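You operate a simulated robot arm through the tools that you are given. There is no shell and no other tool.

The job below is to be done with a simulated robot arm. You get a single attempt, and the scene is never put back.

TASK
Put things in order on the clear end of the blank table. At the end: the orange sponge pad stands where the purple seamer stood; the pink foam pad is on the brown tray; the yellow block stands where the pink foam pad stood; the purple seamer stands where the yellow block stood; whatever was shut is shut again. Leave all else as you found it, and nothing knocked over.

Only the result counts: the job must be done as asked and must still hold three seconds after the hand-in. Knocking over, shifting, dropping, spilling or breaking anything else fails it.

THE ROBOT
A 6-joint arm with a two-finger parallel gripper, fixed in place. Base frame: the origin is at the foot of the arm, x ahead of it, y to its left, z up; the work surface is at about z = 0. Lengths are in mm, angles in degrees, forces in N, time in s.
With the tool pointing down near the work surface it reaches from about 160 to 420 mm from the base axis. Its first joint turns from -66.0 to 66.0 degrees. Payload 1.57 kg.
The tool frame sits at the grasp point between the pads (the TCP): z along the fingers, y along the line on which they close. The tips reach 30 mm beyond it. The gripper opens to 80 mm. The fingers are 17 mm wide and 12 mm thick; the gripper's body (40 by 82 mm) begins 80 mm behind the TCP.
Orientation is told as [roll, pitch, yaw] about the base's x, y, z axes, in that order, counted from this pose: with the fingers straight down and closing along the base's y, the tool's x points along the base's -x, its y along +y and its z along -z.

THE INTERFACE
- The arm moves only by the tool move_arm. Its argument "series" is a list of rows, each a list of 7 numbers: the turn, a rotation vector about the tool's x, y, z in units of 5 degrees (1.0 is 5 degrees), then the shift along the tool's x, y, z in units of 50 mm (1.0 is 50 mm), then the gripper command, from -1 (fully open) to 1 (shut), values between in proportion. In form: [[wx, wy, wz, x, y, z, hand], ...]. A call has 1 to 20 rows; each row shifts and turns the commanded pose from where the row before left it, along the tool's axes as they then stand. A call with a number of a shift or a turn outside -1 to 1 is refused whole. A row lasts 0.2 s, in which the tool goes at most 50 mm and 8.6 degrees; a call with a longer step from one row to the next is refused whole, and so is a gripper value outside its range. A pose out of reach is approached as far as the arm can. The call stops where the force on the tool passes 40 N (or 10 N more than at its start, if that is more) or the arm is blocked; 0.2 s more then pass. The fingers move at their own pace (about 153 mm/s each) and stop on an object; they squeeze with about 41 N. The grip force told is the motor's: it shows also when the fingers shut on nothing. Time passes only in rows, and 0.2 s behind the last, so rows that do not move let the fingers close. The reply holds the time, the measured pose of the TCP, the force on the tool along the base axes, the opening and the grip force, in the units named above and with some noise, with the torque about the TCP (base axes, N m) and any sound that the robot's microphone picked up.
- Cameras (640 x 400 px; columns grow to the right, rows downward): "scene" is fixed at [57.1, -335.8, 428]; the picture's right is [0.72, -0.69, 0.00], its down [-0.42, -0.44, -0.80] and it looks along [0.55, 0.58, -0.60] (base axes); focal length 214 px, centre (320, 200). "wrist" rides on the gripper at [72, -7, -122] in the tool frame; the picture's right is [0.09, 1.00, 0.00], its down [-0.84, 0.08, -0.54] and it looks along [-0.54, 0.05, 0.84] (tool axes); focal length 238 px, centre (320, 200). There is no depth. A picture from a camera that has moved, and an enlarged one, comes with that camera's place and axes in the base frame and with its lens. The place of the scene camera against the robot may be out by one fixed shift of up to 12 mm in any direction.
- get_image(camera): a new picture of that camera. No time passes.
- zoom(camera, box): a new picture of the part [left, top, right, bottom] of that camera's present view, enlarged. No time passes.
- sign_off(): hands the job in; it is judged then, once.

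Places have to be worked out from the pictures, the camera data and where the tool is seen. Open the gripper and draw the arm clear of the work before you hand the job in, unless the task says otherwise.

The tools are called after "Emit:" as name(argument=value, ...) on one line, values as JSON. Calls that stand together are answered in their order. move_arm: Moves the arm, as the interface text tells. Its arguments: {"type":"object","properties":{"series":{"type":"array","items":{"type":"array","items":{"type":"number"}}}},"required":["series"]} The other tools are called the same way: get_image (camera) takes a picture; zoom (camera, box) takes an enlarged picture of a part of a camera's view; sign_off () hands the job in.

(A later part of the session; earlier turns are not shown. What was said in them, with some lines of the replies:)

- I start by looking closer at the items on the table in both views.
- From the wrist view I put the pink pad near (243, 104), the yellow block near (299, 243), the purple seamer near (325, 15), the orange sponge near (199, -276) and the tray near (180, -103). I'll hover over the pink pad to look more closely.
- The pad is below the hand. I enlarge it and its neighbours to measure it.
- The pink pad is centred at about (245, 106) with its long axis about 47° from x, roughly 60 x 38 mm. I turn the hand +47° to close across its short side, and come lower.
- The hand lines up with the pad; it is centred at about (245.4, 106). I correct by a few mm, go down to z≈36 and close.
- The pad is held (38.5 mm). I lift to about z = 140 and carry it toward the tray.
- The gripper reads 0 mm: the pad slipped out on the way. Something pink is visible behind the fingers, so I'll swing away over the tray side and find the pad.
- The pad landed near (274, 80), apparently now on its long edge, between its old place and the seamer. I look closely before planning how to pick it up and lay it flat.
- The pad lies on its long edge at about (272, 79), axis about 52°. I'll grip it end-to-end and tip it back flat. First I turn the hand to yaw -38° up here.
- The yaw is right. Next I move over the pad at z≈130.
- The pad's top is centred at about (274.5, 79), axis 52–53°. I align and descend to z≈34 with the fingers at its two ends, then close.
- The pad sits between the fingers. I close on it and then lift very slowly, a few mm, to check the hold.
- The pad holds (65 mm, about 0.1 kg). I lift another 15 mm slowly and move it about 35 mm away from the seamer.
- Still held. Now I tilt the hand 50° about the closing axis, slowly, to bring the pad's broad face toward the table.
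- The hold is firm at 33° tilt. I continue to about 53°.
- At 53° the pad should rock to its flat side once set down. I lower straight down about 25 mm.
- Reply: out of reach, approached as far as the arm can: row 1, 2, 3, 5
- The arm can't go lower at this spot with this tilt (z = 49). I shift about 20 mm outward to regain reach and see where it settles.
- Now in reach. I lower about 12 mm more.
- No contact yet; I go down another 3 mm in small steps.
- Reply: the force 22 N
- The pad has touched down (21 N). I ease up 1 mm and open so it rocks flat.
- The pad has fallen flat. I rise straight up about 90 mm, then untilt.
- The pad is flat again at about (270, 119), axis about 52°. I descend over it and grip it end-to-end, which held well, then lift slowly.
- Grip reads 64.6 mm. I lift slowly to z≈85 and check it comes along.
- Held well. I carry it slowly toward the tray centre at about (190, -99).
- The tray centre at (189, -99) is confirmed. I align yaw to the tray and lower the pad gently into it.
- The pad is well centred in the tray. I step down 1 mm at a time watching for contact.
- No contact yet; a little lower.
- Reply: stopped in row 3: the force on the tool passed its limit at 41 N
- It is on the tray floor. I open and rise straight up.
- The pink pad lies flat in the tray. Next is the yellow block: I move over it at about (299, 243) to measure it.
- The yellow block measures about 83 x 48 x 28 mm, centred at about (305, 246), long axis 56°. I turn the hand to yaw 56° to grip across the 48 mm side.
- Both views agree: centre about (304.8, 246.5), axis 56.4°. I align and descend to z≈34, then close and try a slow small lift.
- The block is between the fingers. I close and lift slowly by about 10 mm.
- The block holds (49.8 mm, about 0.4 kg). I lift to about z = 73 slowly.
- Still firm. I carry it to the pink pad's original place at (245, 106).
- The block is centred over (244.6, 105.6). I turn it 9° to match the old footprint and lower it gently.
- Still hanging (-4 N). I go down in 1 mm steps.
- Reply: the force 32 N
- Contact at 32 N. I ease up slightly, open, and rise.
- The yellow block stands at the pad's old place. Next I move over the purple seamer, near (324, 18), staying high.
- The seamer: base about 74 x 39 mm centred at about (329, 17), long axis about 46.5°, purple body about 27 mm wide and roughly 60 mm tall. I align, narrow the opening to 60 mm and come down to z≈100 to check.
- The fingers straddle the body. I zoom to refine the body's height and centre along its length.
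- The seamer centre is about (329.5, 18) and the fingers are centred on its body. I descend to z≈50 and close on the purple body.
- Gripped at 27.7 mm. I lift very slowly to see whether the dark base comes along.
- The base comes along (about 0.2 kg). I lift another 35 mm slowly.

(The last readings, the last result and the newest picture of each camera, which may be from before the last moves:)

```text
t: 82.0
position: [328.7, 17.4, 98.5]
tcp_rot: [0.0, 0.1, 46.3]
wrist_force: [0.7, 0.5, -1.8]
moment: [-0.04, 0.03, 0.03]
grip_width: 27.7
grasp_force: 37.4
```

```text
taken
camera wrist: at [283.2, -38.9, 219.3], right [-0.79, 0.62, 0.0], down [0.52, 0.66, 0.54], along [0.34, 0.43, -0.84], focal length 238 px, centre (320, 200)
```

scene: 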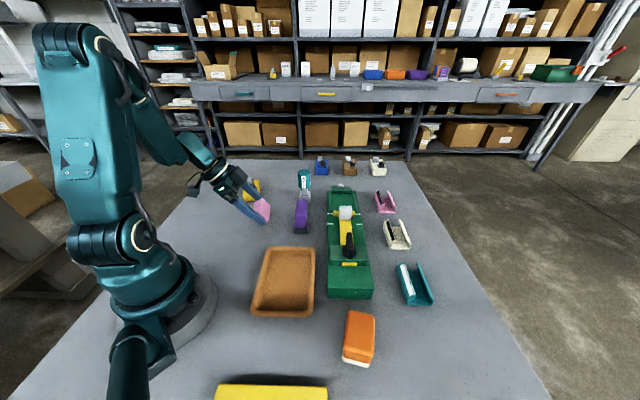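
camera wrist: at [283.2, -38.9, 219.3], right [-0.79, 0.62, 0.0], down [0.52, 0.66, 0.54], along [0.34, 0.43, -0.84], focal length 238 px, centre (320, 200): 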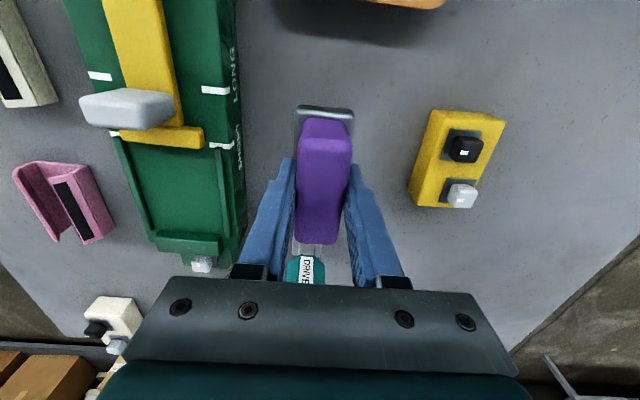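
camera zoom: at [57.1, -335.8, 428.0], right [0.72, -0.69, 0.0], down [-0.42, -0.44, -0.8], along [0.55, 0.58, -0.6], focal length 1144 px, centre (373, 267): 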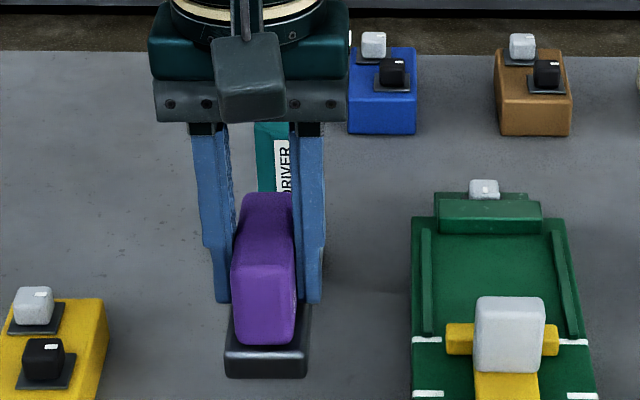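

Secure. I carry it toward the yellow block's old place at (305, 246.5).

Emit:
move_arm(series=[[0, 0, 0, -0.0536, 0.0632, 0, 1], [0, 0, 0, -0.107, 0.1265, 0, 1], [0, 0, 0, -0.1607, 0.1897, 0, 1], [0, 0, 0, -0.1786, 0.2108, 0, 1], [0, 0, 0, -0.1786, 0.2108, 0, 1], [0, 0, 0, -0.1786, 0.2108, 0, 1], [0, 0, 0, -0.1786, 0.2108, 0, 1], [0, 0, 0, -0.1786, 0.2108, 0, 1], [0, 0, 0, -0.1786, 0.2108, 0, 1], [0, 0, 0, -0.1786, 0.2108, 0, 1], [0, 0, 0, -0.1786, 0.2108, 0, 1], [0, 0, 0, -0.1786, 0.2108, 0, 1], [0, 0, 0, -0.1786, 0.2108, 0, 1], [0, 0, 0, -0.1786, 0.2108, 0, 1], [0, 0, 0, -0.1786, 0.2108, 0, 1], [0, 0, 0, -0.1786, 0.2108, 0, 1], [0, 0, 0, -0.1607, 0.1897, 0, 1], [0, 0, 0, -0.107, 0.1265, 0, 1], [0, 0, 0, -0.0536, 0.0632, 0, 1], [0, 0, 0, 0, 0, 0, 1]])

Emit:
get_image(camera="wrist")

Emit:
zoom(camera="scene", box=[190, 110, 350, 210])

```text
t: 86.2
position: [303.2, 245.8, 96.7]
tcp_rot: [0.0, 0.0, 46.5]
wrist_force: [-0.7, 0.1, -2.0]
moment: [-0.02, 0.01, -0.02]
grip_width: 27.8
grasp_force: 38.4
```

```text
taken
camera wrist: at [257.4, 188.6, 219.6], right [-0.79, 0.62, 0.0], down [0.52, 0.66, 0.54], along [0.34, 0.43, -0.84], focal length 238 px, centre (320, 200)
```

wrist: 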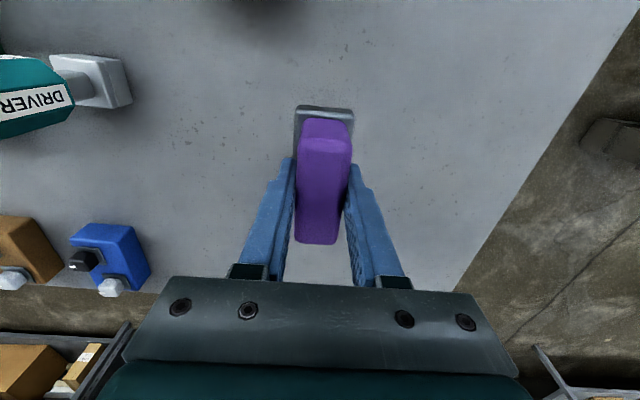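

```text
4.00 times, centred on (270, 160) of scene
camera zoom: at [57.1, -335.8, 428.0], right [0.72, -0.69, 0.0], down [-0.42, -0.44, -0.8], along [0.55, 0.58, -0.6], focal length 858 px, centre (520, 360)
```

zoom: 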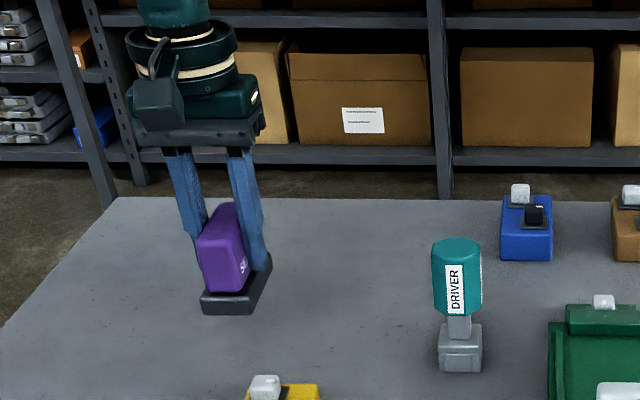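

The seamer is at about (303.7, 245.8) in the air. I nudge it 1–2 mm, turn 10° to the old block's axis, and lower it.

Emit:
move_arm(series=[[0, 0, -0.4, -0.014, 0, 0, 1], [0, 0, -0.5, -0.014, 0, 0, 1], [0, 0, -0.5, 0, 0, 0, 1], [0, 0, -0.4, 0, 0, 0, 1], [0, 0, -0.2, 0, 0, 0.06, 1], [0, 0, 0, 0, 0, 0.1, 1], [0, 0, 0, 0, 0, 0.12, 1], [0, 0, 0, 0, 0, 0.12, 1], [0, 0, 0, 0, 0, 0.12, 1], [0, 0, 0, 0, 0, 0.12, 1], [0, 0, 0, 0, 0, 0.1, 1], [0, 0, 0, 0, 0, 0.06, 1], [0, 0, 0, 0, 0, 0.03, 1], [0, 0, 0, 0, 0, 0.02, 1], [0, 0, 0, 0, 0, 0, 1]])

Emit:
zoom(camera="scene", box=[190, 130, 310, 205])

```text
t: 89.4
position: [304.2, 246.6, 55.2]
tcp_rot: [0.0, 0.0, 56.4]
wrist_force: [0.5, -0.2, -2.3]
moment: [0.01, -0.05, 0.0]
grip_width: 27.5
grasp_force: 38.0
```

```text
5.33 times, centred on (250, 168) of scene
camera zoom: at [57.1, -335.8, 428.0], right [0.72, -0.69, 0.0], down [-0.42, -0.44, -0.8], along [0.55, 0.58, -0.6], focal length 1144 px, centre (693, 373)
```

zoom: 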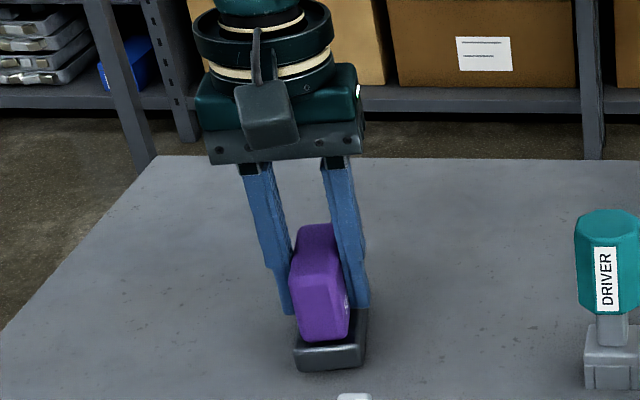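

Still hanging a few mm up. I step down about 1 mm at a time until it touches.

Emit:
move_arm(series=[[0, 0, 0, 0, 0, 0.02, 1], [0, 0, 0, 0, 0, 0.02, 1], [0, 0, 0, 0, 0, 0, 1]])

```text
t: 90.2
position: [303.9, 246.4, 53.3]
tcp_rot: [0.1, 0.1, 56.5]
wrist_force: [-0.1, 0.4, -2.0]
moment: [-0.04, -0.01, -0.01]
grip_width: 27.7
grasp_force: 37.9
```

No contact yet; another 1–2 mm.

Emit:
move_arm(series=[[0, 0, 0, 0, 0, 0.015, 1], [0, 0, 0, 0, 0, 0.015, 1], [0, 0, 0, 0, 0, 0, 1]])

```text
t: 91.0
position: [305.1, 246.1, 51.6]
tcp_rot: [0.0, 0.0, 56.4]
wrist_force: [0.3, -0.1, -1.5]
moment: [-0.03, 0.0, -0.01]
grip_width: 27.6
grasp_force: 38.2
```

Emit:
move_arm(series=[[0, 0, 0, 0, 0, 0.012, 1], [0, 0, 0, 0, 0, 0.012, 1], [0, 0, 0, 0, 0, 0, 1]])

```text
t: 91.8
position: [304.5, 248.6, 51.6]
tcp_rot: [-0.1, -0.1, 56.5]
wrist_force: [-8.5, -2.2, 26.1]
moment: [-0.49, 0.62, -0.01]
grip_width: 27.6
grasp_force: 37.7
```

Contact at 26 N, so the seamer is on the table. I ease off slightly, open to 60 mm and rise straight up.

Emit:
move_arm(series=[[0, 0, 0, 0, 0, -0.012, 1], [0, 0, 0, 0, 0, 0, 1], [0, 0, 0, 0, 0, 0, -0.5], [0, 0, 0, 0, 0, 0, -0.5], [0, 0, 0, 0, 0, 0, -0.5], [0, 0, 0, 0, 0, -0.3, -0.5], [0, 0, 0, 0, 0, -0.6, -0.5], [0, 0, 0, 0, 0, -0.8, -0.5], [0, 0, 0, 0, 0, -0.5, -1], [0, 0, 0, 0, 0, 0, -1]])

Emit:
get_image(camera="wrist")

Emit:
zoom(camera="wrist", box=[240, 70, 400, 170])

Emit:
get_image(camera="scene")

```text
t: 94.0
position: [302.1, 243.9, 160.6]
tcp_rot: [0.0, -0.1, 56.5]
wrist_force: [-0.6, -0.3, 0.1]
moment: [0.0, 0.01, 0.01]
grip_width: 79.9
grasp_force: 0.1
out of reach, approached as far as the arm can: row 9
```

```text
taken
camera wrist: at [267.4, 180.2, 283.5], right [-0.88, 0.47, 0.0], down [0.4, 0.74, 0.54], along [0.26, 0.48, -0.84], focal length 238 px, centre (320, 200)
```

wrist: 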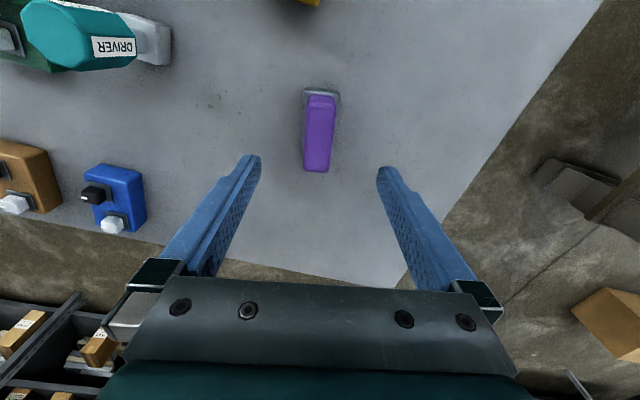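

```text
4.00 times, centred on (320, 120) of wrist
camera zoom: at [267.4, 180.2, 283.5], right [-0.88, 0.47, 0.0], down [0.4, 0.74, 0.54], along [0.26, 0.48, -0.84], focal length 953 px, centre (320, 520)
```

zoom: 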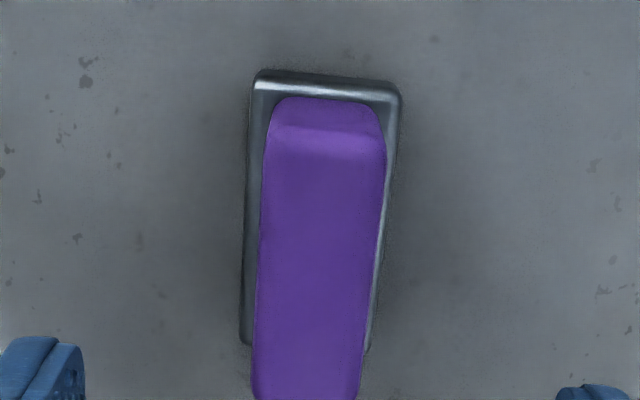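

```text
taken
```

scene: 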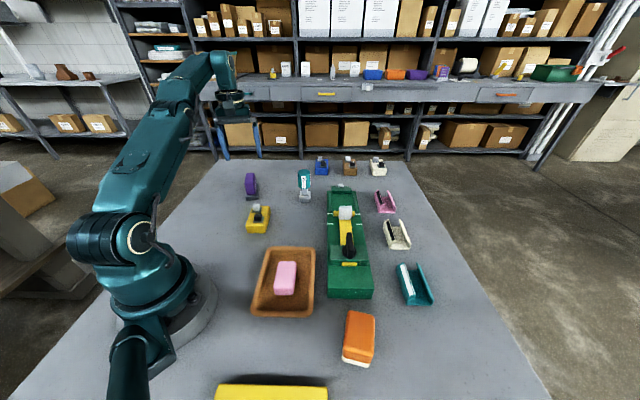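

The seamer stands upright at about (304.7, 246.9). Now I head for the orange sponge, first returning to the middle and turning the hand back to yaw 0.

Emit:
move_arm(series=[[0, 0, 0, 0.773, -0.304, 0, -1], [0, 0, 0, 0.773, -0.304, 0, -1], [0, 0, 0, 0.773, -0.304, 0, -1], [0, 0, 0, 0.773, -0.304, 0, -1], [0, 0, 0, 0.773, -0.304, 0, -1], [0, 0, 0, 0.773, -0.304, 0, -1], [0, 0, 1, 0, 0, -0.1, -1], [0, 0, 1, 0, 0, -0.1, -1], [0, 0, 1, 0, 0, -0.1, -1], [0, 0, 1, 0, 0, -0.1, -1], [0, 0, 1, 0, 0, 0, -1], [0, 0, 1, 0, 0, 0, -1], [0, 0, 1, 0, 0, 0, -1], [0, 0, 1, 0, 0, 0, -1], [0, 0, 1, 0, 0, 0, -1], [0, 0, 1, 0, 0, 0, -1], [0, 0, 1, 0, 0, 0, -1], [0, 0, 0.3, 0, 0, 0, -1], [0, 0, 0, 0, 0, 0, -1]])

Emit:
get_image(camera="wrist")

```text
t: 98.0
position: [250.2, 1.3, 180.0]
tcp_rot: [0.0, 0.0, 0.1]
wrist_force: [-0.3, -0.1, -0.5]
moment: [-0.02, -0.03, -0.01]
grip_width: 79.8
grasp_force: 0.1
```

```text
taken
camera wrist: at [177.4, -6.1, 301.2], right [-0.09, 1.0, 0.0], down [0.84, 0.08, 0.54], along [0.54, 0.05, -0.84], focal length 238 px, centre (320, 200)
```

wrist: 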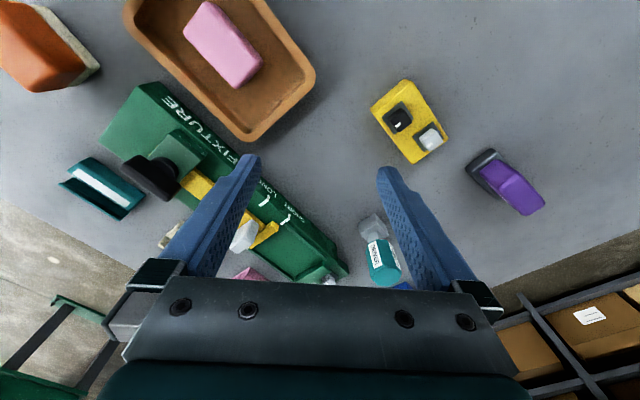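

Everything so far looks right. I continue over to the sponge at about (197, -270).

Emit:
move_arm(series=[[0, 0, 0, 0.17, -0.88, 0, -1], [0, 0, 0, 0.17, -0.88, 0, -1], [0, 0, 0, 0.17, -0.88, 0, -1], [0, 0, 0, 0.17, -0.88, 0, -1], [0, 0, 0, 0.17, -0.88, 0, -1], [0, 0, 0, 0.17, -0.88, 0, -1], [0, 0, 0, 0, 0, 0, -1]])

Emit:
get_image(camera="wrist")

Emit:
zoom(camera="wrist", box=[240, 70, 400, 170])

Emit:
zoom(camera="scene", box=[280, 290, 440, 390])

```text
t: 99.6
position: [198.9, -261.4, 177.9]
tcp_rot: [0.0, 0.0, 0.0]
wrist_force: [0.1, 0.2, -0.4]
moment: [0.01, -0.03, 0.01]
grip_width: 79.9
grasp_force: 0.1
```

```text
taken
camera wrist: at [126.8, -270.1, 300.3], right [-0.09, 1.0, 0.0], down [0.84, 0.08, 0.54], along [0.54, 0.05, -0.84], focal length 238 px, centre (320, 200)
```

wrist: 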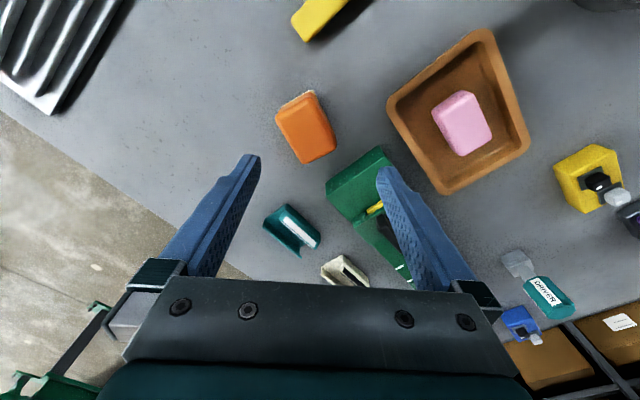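

```text
4.00 times, centred on (320, 120) of wrist
camera zoom: at [126.8, -270.1, 300.3], right [-0.09, 1.0, 0.0], down [0.84, 0.08, 0.54], along [0.54, 0.05, -0.84], focal length 953 px, centre (320, 520)
```

zoom: 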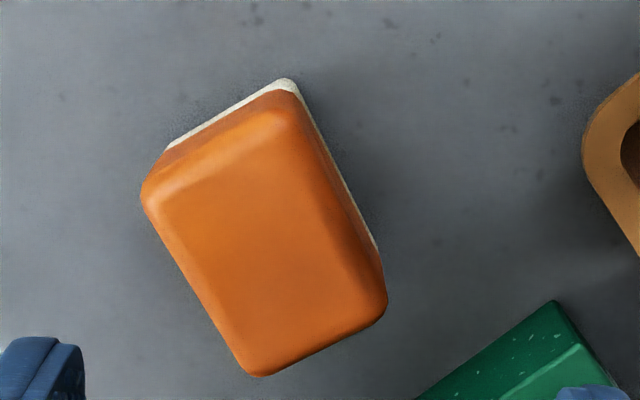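

```text
4.00 times, centred on (360, 340) of scene
camera zoom: at [57.1, -335.8, 428.0], right [0.72, -0.69, 0.0], down [-0.42, -0.44, -0.8], along [0.55, 0.58, -0.6], focal length 858 px, centre (160, -360)
```

zoom: 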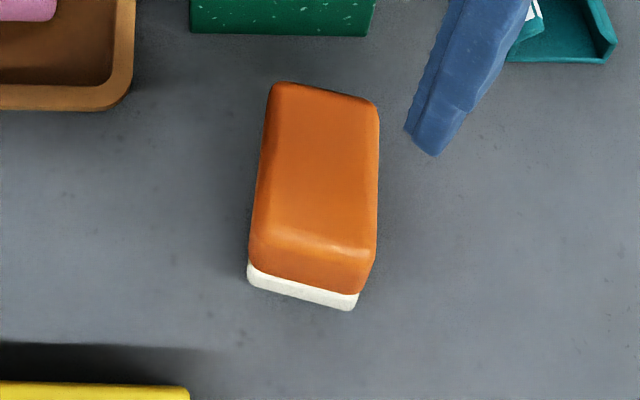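

The sponge: about 62 x 43 x 38 mm, centred at about (207, -277), long axis about 35°. I move over it, turn to yaw 35 and come down partway to check.

Emit:
move_arm(series=[[0, 0, 0, -0.162, -0.312, 0, -1], [0, 0, -1, 0, 0, 0.15, -1], [0, 0, -1, 0, 0, 0.15, -1], [0, 0, -1, 0, 0, 0.15, -1], [0, 0, -1, 0, 0, 0.15, -1], [0, 0, -1, 0, 0, 0.15, -1], [0, 0, -1, 0, 0, 0.15, -1], [0, 0, -1, 0, 0, 0.15, -1], [0, 0, 0, 0, 0, 0, -1]])

Emit:
get_image(camera="wrist")

Emit:
zoom(camera="wrist", box=[240, 80, 400, 180])

```text
t: 101.6
position: [205.0, -278.4, 126.0]
tcp_rot: [0.0, 0.0, 35.0]
wrist_force: [0.2, 0.8, 0.1]
moment: [0.01, -0.01, 0.03]
grip_width: 79.9
grasp_force: 0.0
```

```text
taken
camera wrist: at [150.3, -326.3, 247.7], right [-0.65, 0.76, 0.0], down [0.64, 0.54, 0.54], along [0.41, 0.35, -0.84], focal length 238 px, centre (320, 200)
```

wrist: 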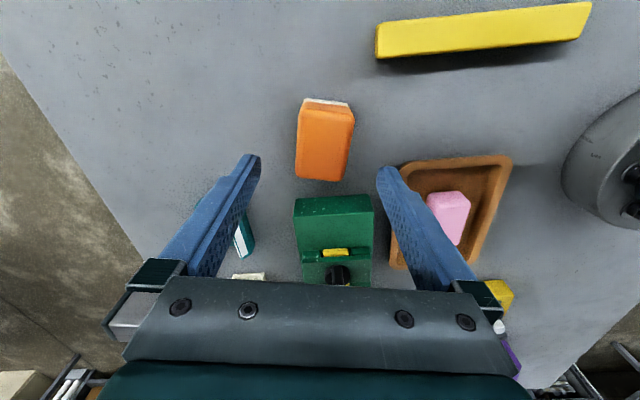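

```text
4.00 times, centred on (320, 130) of wrist
camera zoom: at [150.3, -326.3, 247.7], right [-0.65, 0.76, 0.0], down [0.64, 0.54, 0.54], along [0.41, 0.35, -0.84], focal length 953 px, centre (320, 480)
```

zoom: 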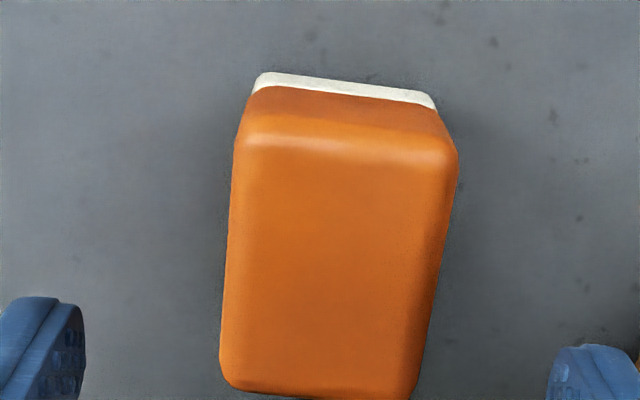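

The sponge's centre is about (208, -274.5). I align and descend to z≈34, then check before closing.

Emit:
move_arm(series=[[0, 0, 0, -0.09, 0.02, 0.4, -1], [0, 0, 0, 0, 0, 0.5, -1], [0, 0, 0, 0, 0, 0.4, -1], [0, 0, 0, 0, 0, 0.3, -1], [0, 0, 0, 0, 0, 0.15, -1], [0, 0, 0, 0, 0, 0.08, -1], [0, 0, 0, 0, 0, 0, -1]])

Emit:
get_image(camera="wrist")

Emit:
zoom(camera="scene", box=[280, 290, 440, 390])

```text
t: 103.2
position: [210.3, -274.5, 36.0]
tcp_rot: [0.0, 0.0, 34.8]
wrist_force: [-0.3, -0.3, -0.2]
moment: [0.02, 0.03, 0.04]
grip_width: 79.9
grasp_force: 0.1
```

```text
taken
camera wrist: at [154.4, -321.9, 157.1], right [-0.65, 0.76, 0.0], down [0.64, 0.54, 0.54], along [0.41, 0.35, -0.84], focal length 238 px, centre (320, 200)
```

wrist: 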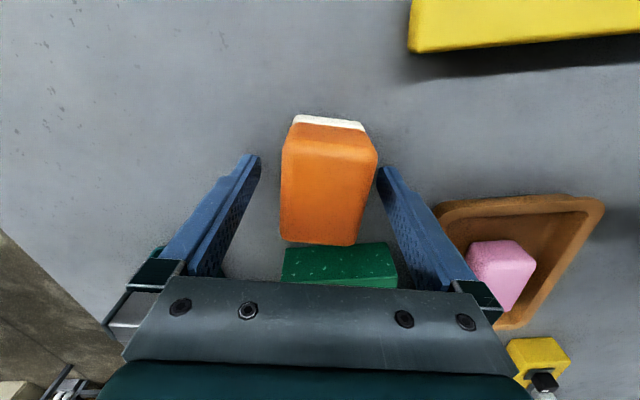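

```text
4.00 times, centred on (360, 340) of scene
camera zoom: at [57.1, -335.8, 428.0], right [0.72, -0.69, 0.0], down [-0.42, -0.44, -0.8], along [0.55, 0.58, -0.6], focal length 858 px, centre (160, -360)
```

zoom: 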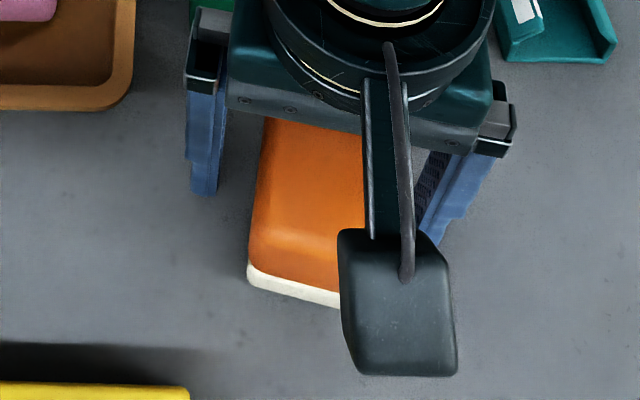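

It's nearly centred; I shift 3 mm, close, and lift slowly 10 mm.

Emit:
move_arm(series=[[0, 0, 0, 0, 0.05, 0, -1], [0, 0, 0, 0, 0, 0, -1], [0, 0, 0, 0, 0, 0, 1], [0, 0, 0, 0, 0, 0, 1], [0, 0, 0, 0, 0, 0, 1], [0, 0, 0, 0, 0, 0, 1], [0, 0, 0, 0, 0, -0.03, 1], [0, 0, 0, 0, 0, -0.04, 1], [0, 0, 0, 0, 0, -0.04, 1], [0, 0, 0, 0, 0, -0.04, 1], [0, 0, 0, 0, 0, -0.04, 1], [0, 0, 0, 0, 0, 0, 1]])

Emit:
get_image(camera="wrist")

Emit:
zoom(camera="scene", box=[280, 290, 440, 390])

```text
t: 105.8
position: [209.3, -272.5, 43.2]
tcp_rot: [0.1, 0.0, 34.9]
wrist_force: [0.1, -0.1, -1.2]
moment: [-0.01, 0.04, -0.01]
grip_width: 45.1
grasp_force: 40.5
```

```text
taken
camera wrist: at [153.2, -320.5, 166.4], right [-0.65, 0.76, 0.0], down [0.64, 0.54, 0.54], along [0.41, 0.35, -0.84], focal length 238 px, centre (320, 200)
```

wrist: 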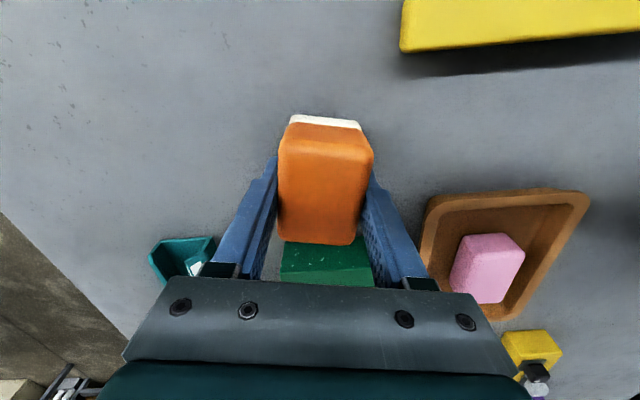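

```text
4.00 times, centred on (360, 340) of scene
camera zoom: at [57.1, -335.8, 428.0], right [0.72, -0.69, 0.0], down [-0.42, -0.44, -0.8], along [0.55, 0.58, -0.6], focal length 858 px, centre (160, -360)
```

zoom: 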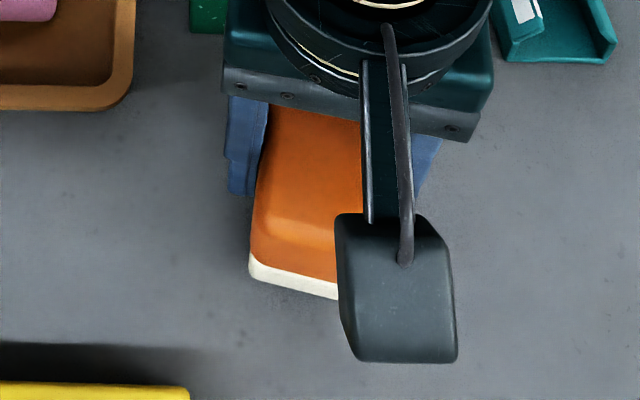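

Held at 45.1 mm. I lift it slowly to about z = 115, well clear of the fixture.

Emit:
move_arm(series=[[0, 0, 0, 0, 0, -0.06, 1], [0, 0, 0, 0, 0, -0.1, 1], [0, 0, 0, 0, 0, -0.14, 1], [0, 0, 0, 0, 0, -0.14, 1], [0, 0, 0, 0, 0, -0.14, 1], [0, 0, 0, 0, 0, -0.14, 1], [0, 0, 0, 0, 0, -0.14, 1], [0, 0, 0, 0, 0, -0.14, 1], [0, 0, 0, 0, 0, -0.14, 1], [0, 0, 0, 0, 0, -0.14, 1], [0, 0, 0, 0, 0, -0.1, 1], [0, 0, 0, 0, 0, -0.06, 1], [0, 0, 0, 0, 0, 0, 1]])

Emit:
get_image(camera="wrist")

Emit:
get_image(camera="scene")

```text
t: 108.6
position: [207.5, -271.6, 115.7]
tcp_rot: [0.0, 0.0, 34.9]
wrist_force: [-0.5, 0.0, -0.5]
moment: [-0.02, -0.02, 0.02]
grip_width: 45.4
grasp_force: 41.3
```

```text
taken
camera wrist: at [152.2, -320.1, 238.5], right [-0.65, 0.76, 0.0], down [0.64, 0.54, 0.54], along [0.41, 0.35, -0.84], focal length 238 px, centre (320, 200)
```

wrist: 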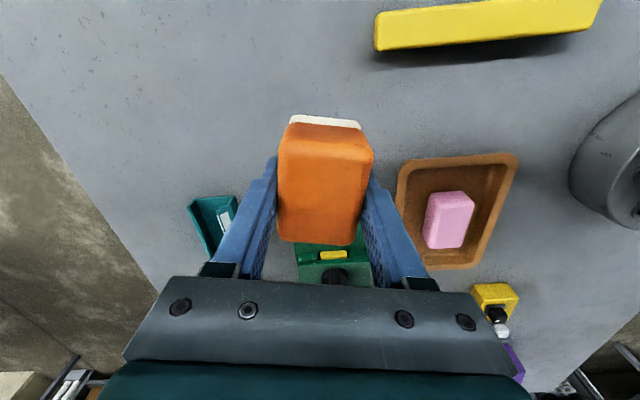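

```text
taken
```

scene: 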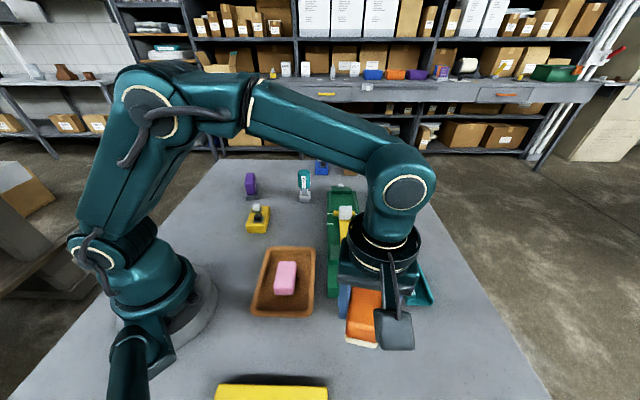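

Secure at z = 116. I carry it around via the tray side to about (205, -100).

Emit:
move_arm(series=[[0, 0, 0, -0.0425, 0.063, 0, 1], [0, 0, 0, -0.085, 0.126, 0, 1], [0, 0, 0, -0.1274, 0.1887, 0, 1], [0, 0, 0, -0.1416, 0.2097, 0, 1], [0, 0, 0, -0.1416, 0.2097, 0, 1], [0, 0, 0, -0.1416, 0.2097, 0, 1], [0, 0, 0, -0.1416, 0.2097, 0, 1], [0, 0, 0, -0.1416, 0.2097, 0, 1], [0, 0, 0, -0.1416, 0.2097, 0, 1], [0, 0, 0, -0.1416, 0.2097, 0, 1], [0, 0, 0, -0.1416, 0.2097, 0, 1], [0, 0, 0, -0.1416, 0.2097, 0, 1], [0, 0, 0, -0.1416, 0.2097, 0, 1], [0, 0, 0, -0.1274, 0.1887, 0, 1], [0, 0, 0, -0.085, 0.126, 0, 1], [0, 0, 0, -0.0425, 0.063, 0, 1], [0, 0, 0, 0, 0, 0, 1]])

Emit:
get_image(camera="wrist")

```text
t: 112.2
position: [205.9, -100.8, 115.9]
tcp_rot: [0.0, 0.0, 35.0]
wrist_force: [0.3, 0.1, -1.5]
moment: [-0.01, 0.0, -0.01]
grip_width: 45.3
grasp_force: 41.2
```

```text
taken
camera wrist: at [150.8, -147.7, 238.6], right [-0.65, 0.76, 0.0], down [0.64, 0.54, 0.54], along [0.41, 0.35, -0.84], focal length 238 px, centre (320, 200)
```

wrist: 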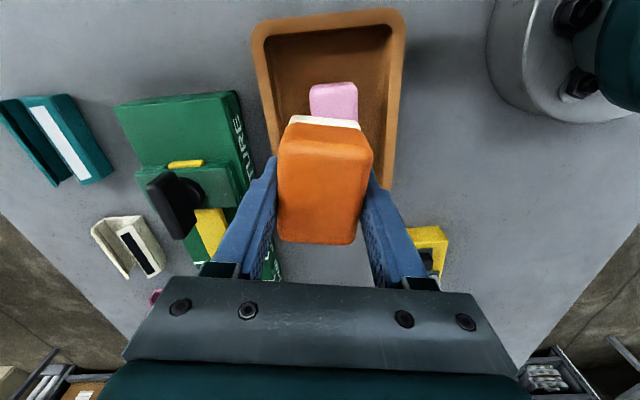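

Still held, with the sponge about 1–2 mm off the TCP. I carry it along the fixture's side to the seamer's old spot.

Emit:
move_arm(series=[[0, 0, 0, -0.0743, 0.0118, 0, 1], [0, 0, 0, -0.1485, 0.0236, 0, 1], [0, 0, 0, -0.2228, 0.0354, 0, 1], [0, 0, 0, -0.2475, 0.0393, 0, 1], [0, 0, 0, -0.2475, 0.0393, 0, 1], [0, 0, 0, -0.2475, 0.0393, 0, 1], [0, 0, 0, -0.2475, 0.0393, 0, 1], [0, 0, 0, -0.2475, 0.0393, 0, 1], [0, 0, 0, -0.2475, 0.0393, 0, 1], [0, 0, 0, -0.2475, 0.0393, 0, 1], [0, 0, 0, -0.2475, 0.0393, 0, 1], [0, 0, 0, -0.2475, 0.0393, 0, 1], [0, 0, 0, -0.2475, 0.0393, 0, 1], [0, 0, 0, -0.2228, 0.0354, 0, 1], [0, 0, 0, -0.1485, 0.0236, 0, 1], [0, 0, 0, -0.0743, 0.0118, 0, 1], [0, 0, 0, 0, 0, 0, 1]])

Emit:
get_image(camera="wrist")

Emit:
zoom(camera="scene", box=[230, 140, 390, 240])

```text
t: 115.8
position: [327.7, 16.9, 115.5]
tcp_rot: [0.1, 0.0, 35.0]
wrist_force: [-0.7, -0.3, 0.0]
moment: [-0.06, -0.04, -0.02]
grip_width: 45.0
grasp_force: 40.9
```

```text
taken
camera wrist: at [272.2, -29.3, 238.2], right [-0.65, 0.76, 0.0], down [0.64, 0.54, 0.54], along [0.41, 0.35, -0.84], focal length 238 px, centre (320, 200)
```

wrist: 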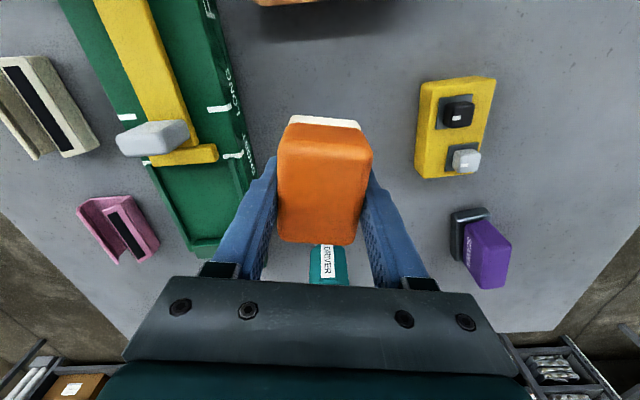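

```text
4.00 times, centred on (310, 190) of scene
camera zoom: at [57.1, -335.8, 428.0], right [0.72, -0.69, 0.0], down [-0.42, -0.44, -0.8], along [0.55, 0.58, -0.6], focal length 858 px, centre (360, 240)
```

zoom: 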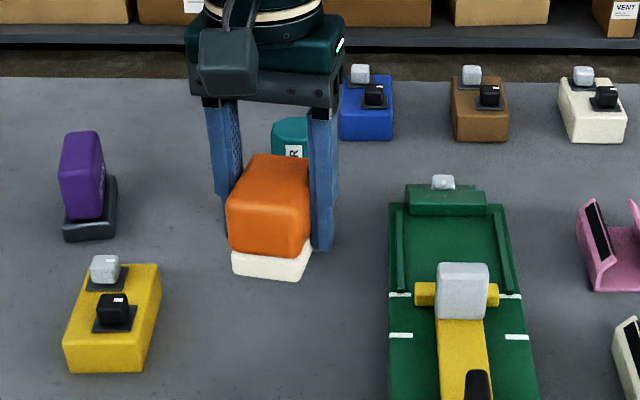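

Over the spot, with the fixture and block well clear. I turn to the seamer's axis (46.5°) and lower to just above the table.

Emit:
move_arm(series=[[0, 0, -0.4, -0.01, -0.01, 0, 1], [0, 0, -0.5, 0, 0, 0, 1], [0, 0, -0.5, 0, 0, 0, 1], [0, 0, -0.5, 0, 0, 0, 1], [0, 0, -0.4, 0, 0, 0.04, 1], [0, 0, 0, 0, 0, 0.1, 1], [0, 0, 0, 0, 0, 0.15, 1], [0, 0, 0, 0, 0, 0.15, 1], [0, 0, 0, 0, 0, 0.15, 1], [0, 0, 0, 0, 0, 0.15, 1], [0, 0, 0, 0, 0, 0.15, 1], [0, 0, 0, 0, 0, 0.15, 1], [0, 0, 0, 0, 0, 0.15, 1], [0, 0, 0, 0, 0, 0.15, 1], [0, 0, 0, 0, 0, 0.1, 1], [0, 0, 0, 0, 0, 0.06, 1], [0, 0, 0, 0, 0, 0.02, 1], [0, 0, 0, 0, 0, 0, 1]])

Emit:
get_image(camera="wrist")

Emit:
zoom(camera="scene", box=[230, 160, 390, 260])

```text
t: 119.6
position: [328.5, 17.9, 41.2]
tcp_rot: [-0.1, 0.1, 46.4]
wrist_force: [0.7, -0.5, -1.3]
moment: [0.0, -0.05, 0.0]
grip_width: 45.2
grasp_force: 40.4
```

```text
taken
camera wrist: at [283.8, -39.5, 163.3], right [-0.79, 0.62, 0.0], down [0.52, 0.66, 0.54], along [0.34, 0.43, -0.84], focal length 238 px, centre (320, 200)
```

wrist: 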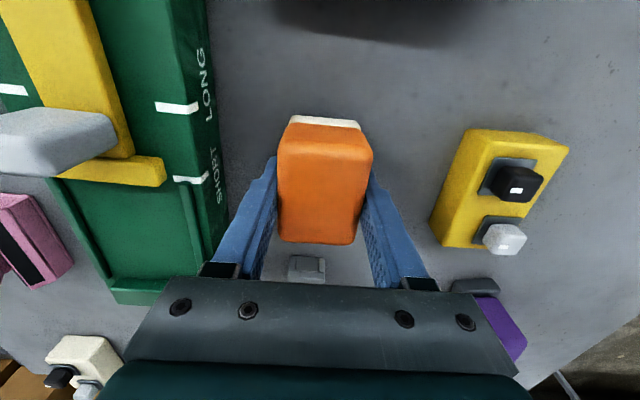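

```text
4.00 times, centred on (310, 210) of scene
camera zoom: at [57.1, -335.8, 428.0], right [0.72, -0.69, 0.0], down [-0.42, -0.44, -0.8], along [0.55, 0.58, -0.6], focal length 858 px, centre (360, 160)
```

zoom: 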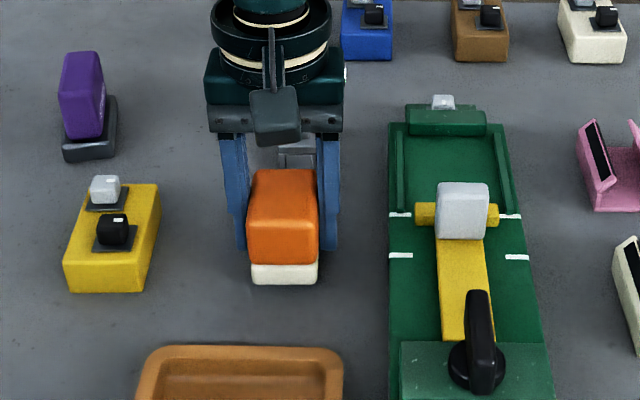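

About 6 mm above the table. I lower in small steps.

Emit:
move_arm(series=[[0, 0, 0, 0, 0, 0.04, 1], [0, 0, 0, 0, 0, 0.03, 1], [0, 0, 0, 0, 0, 0.02, 1], [0, 0, 0, 0, 0, 0.015, 1], [0, 0, 0, 0, 0, 0, 1]])

```text
t: 120.8
position: [328.8, 18.1, 35.0]
tcp_rot: [0.1, 0.0, 46.5]
wrist_force: [0.6, 0.0, -1.1]
moment: [0.02, -0.02, 0.0]
grip_width: 45.2
grasp_force: 41.0
```

Not touching yet; 1 mm more.

Emit:
move_arm(series=[[0, 0, 0, 0, 0, 0.012, 1], [0, 0, 0, 0, 0, 0.012, 1], [0, 0, 0, 0, 0, 0, 1]])

```text
t: 121.6
position: [329.9, 18.1, 34.4]
tcp_rot: [0.0, -0.1, 46.5]
wrist_force: [-6.5, 3.0, 23.7]
moment: [-0.08, 0.43, -0.01]
grip_width: 45.1
grasp_force: 40.9
```

Touching at 24 N. I ease off, open to 62 mm (keeping clear of the fixture) and rise.

Emit:
move_arm(series=[[0, 0, 0, 0, 0, -0.012, 1], [0, 0, 0, 0, 0, 0, 1], [0, 0, 0, 0, 0, 0, -0.55], [0, 0, 0, 0, 0, 0, -0.55], [0, 0, 0, 0, 0, 0, -0.55], [0, 0, 0, 0, 0, -0.2, -0.55], [0, 0, 0, 0, 0, -0.5, -0.55], [0, 0, 0, 0, 0, -0.8, -0.55], [0, 0, 0, 0, 0, -0.8, -1], [0, 0, 0, 0, 0, -0.4, -1], [0, 0, 0, 0, 0, 0, -1]])

Emit:
get_image(camera="wrist")

Emit:
zoom(camera="wrist", box=[240, 70, 400, 170])

Emit:
get_image(camera="scene")

```text
t: 124.0
position: [328.4, 17.5, 168.4]
tcp_rot: [0.0, 0.1, 46.4]
wrist_force: [0.1, 0.2, 0.3]
moment: [0.01, -0.03, 0.02]
grip_width: 80.0
grasp_force: 0.0
```

```text
taken
camera wrist: at [283.2, -39.3, 291.1], right [-0.79, 0.62, 0.0], down [0.52, 0.66, 0.54], along [0.34, 0.43, -0.84], focal length 238 px, centre (320, 200)
```

wrist: 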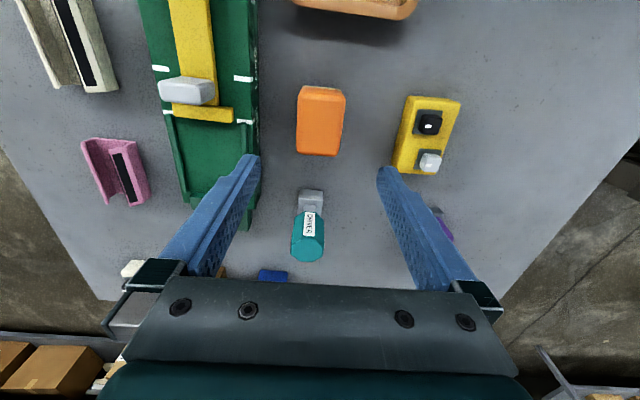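

```text
4.00 times, centred on (320, 120) of wrist
camera zoom: at [283.2, -39.3, 291.1], right [-0.79, 0.62, 0.0], down [0.52, 0.66, 0.54], along [0.34, 0.43, -0.84], focal length 953 px, centre (320, 520)
```

zoom: 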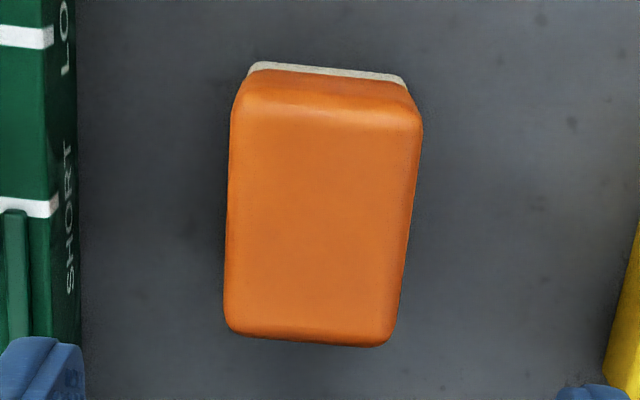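

```text
taken
```

scene: 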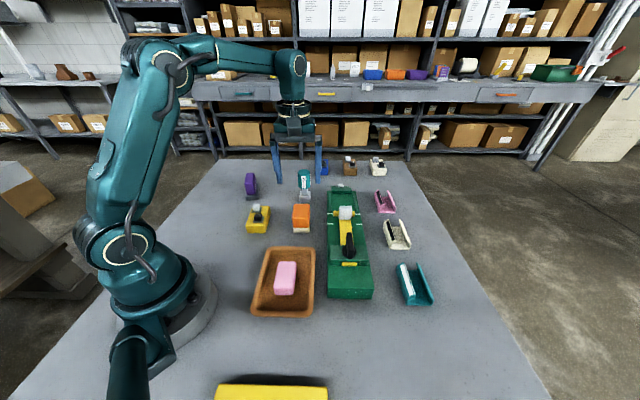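

The sponge stands at about (330, 19), and all the other items look undisturbed. I raise the arm and draw it back clear.

Emit:
move_arm(series=[[0, 0, 0, 0, 0, -0.6, -1], [0, 0, 0, 0.5, 0.06, -0.4, -1], [0, 0, 0, 0.5, 0.06, -0.3, -1], [0, 0, 0, 0.5, 0.06, -0.3, -1], [0, 0, 0, 0.5, 0.06, -0.3, -1], [0, 0, 0, 0.5, 0.06, -0.2, -1], [0, 0, 0, 0.3, 0.06, 0, -1], [0, 0, 1, 0, 0, 0, -1], [0, 0, 1, 0, 0, 0, -1], [0, 0, 1, 0, 0, 0, -1], [0, 0, 1, 0, 0, 0, -1], [0, 0, 1, 0, 0, 0, -1], [0, 0, 1, 0, 0, 0, -1], [0, 0, 1, 0, 0, 0, -1], [0, 0, 1, 0, 0, 0, -1], [0, 0, 1, 0, 0, 0, -1], [0, 0, 0, 0, 0, 0, -1]])

Emit:
get_image(camera="scene")

Emit:
get_image(camera="wrist")

Emit:
zoom(camera="scene", box=[200, 150, 460, 312])

```text
t: 127.6
position: [220.2, -70.8, 274.1]
tcp_rot: [0.0, 0.1, 1.4]
wrist_force: [-0.1, -0.4, -0.1]
moment: [0.03, 0.0, -0.03]
grip_width: 80.0
grasp_force: 0.0
```

```text
taken
```

scene: 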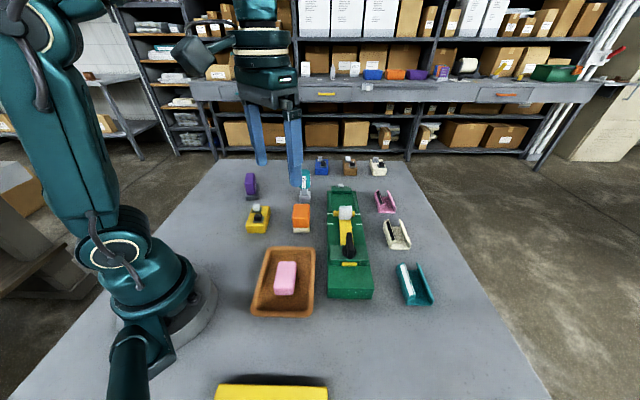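

```text
taken
camera wrist: at [147.4, -80.7, 396.5], right [-0.12, 0.99, 0.0], down [0.83, 0.1, 0.54], along [0.54, 0.06, -0.84], focal length 238 px, centre (320, 200)
```

wrist: 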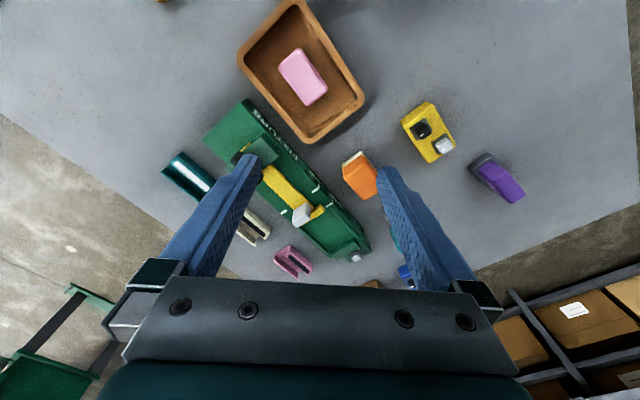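

```text
2.46 times, centred on (330, 231) of scene
camera zoom: at [57.1, -335.8, 428.0], right [0.72, -0.69, 0.0], down [-0.42, -0.44, -0.8], along [0.55, 0.58, -0.6], focal length 528 px, centre (295, 124)
```

zoom: 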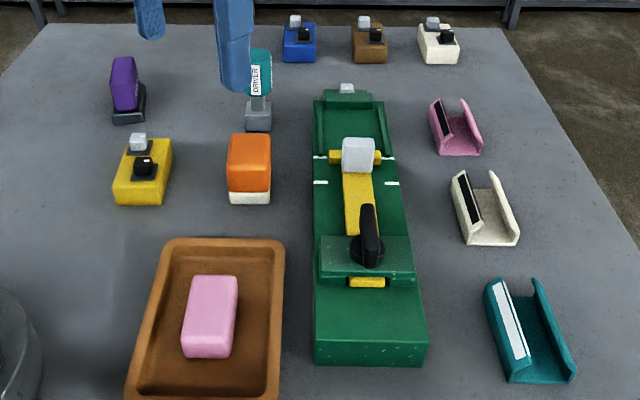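

Both views show the finished layout: the sponge at the seamer's spot, the pink pad flat in the tray, the yellow block at the pad's spot and the seamer upright at the block's spot. Nothing was opened, everything else matches the first pictures, and the gripper is open and clear, so I hand in.

Emit:
sign_off()

```text
The job is handed in.
```

I moved all four things to where you asked and handed the job in; I haven't seen the judgement.

| Item | Asked for | Measured |
|---|---|---|
| Pink foam pad | on the brown tray | flat, near the tray's centre |
| Yellow block | where the pink pad stood, about (245, 106) | set down at about (245, 106) |
| Purple seamer | where the yellow block stood, about (305, 246.5) | about (304.7, 246.9), upright |
| Orange sponge pad | where the purple seamer stood, about (329.5, 18) | about (330, 19), white side down as before |

- **Pink pad slip:** the pad slipped out of the gripper on the first lift and landed on its long edge. I picked it up end to end, tipped it flat again and then carried it slowly to the tray. From how it rolled I believe its original top faces up. Its faces look alike, so I couldn't confirm that from the pictures.
- **Orientation:** I turned each moved item to line up with the long axis of what had stood there, or with the tray for the pink pad.
- **Everything else:** nothing was opened, so there was nothing to shut. In the last pictures the fixture, driver, holders, other blocks and tray look the same as at the start.
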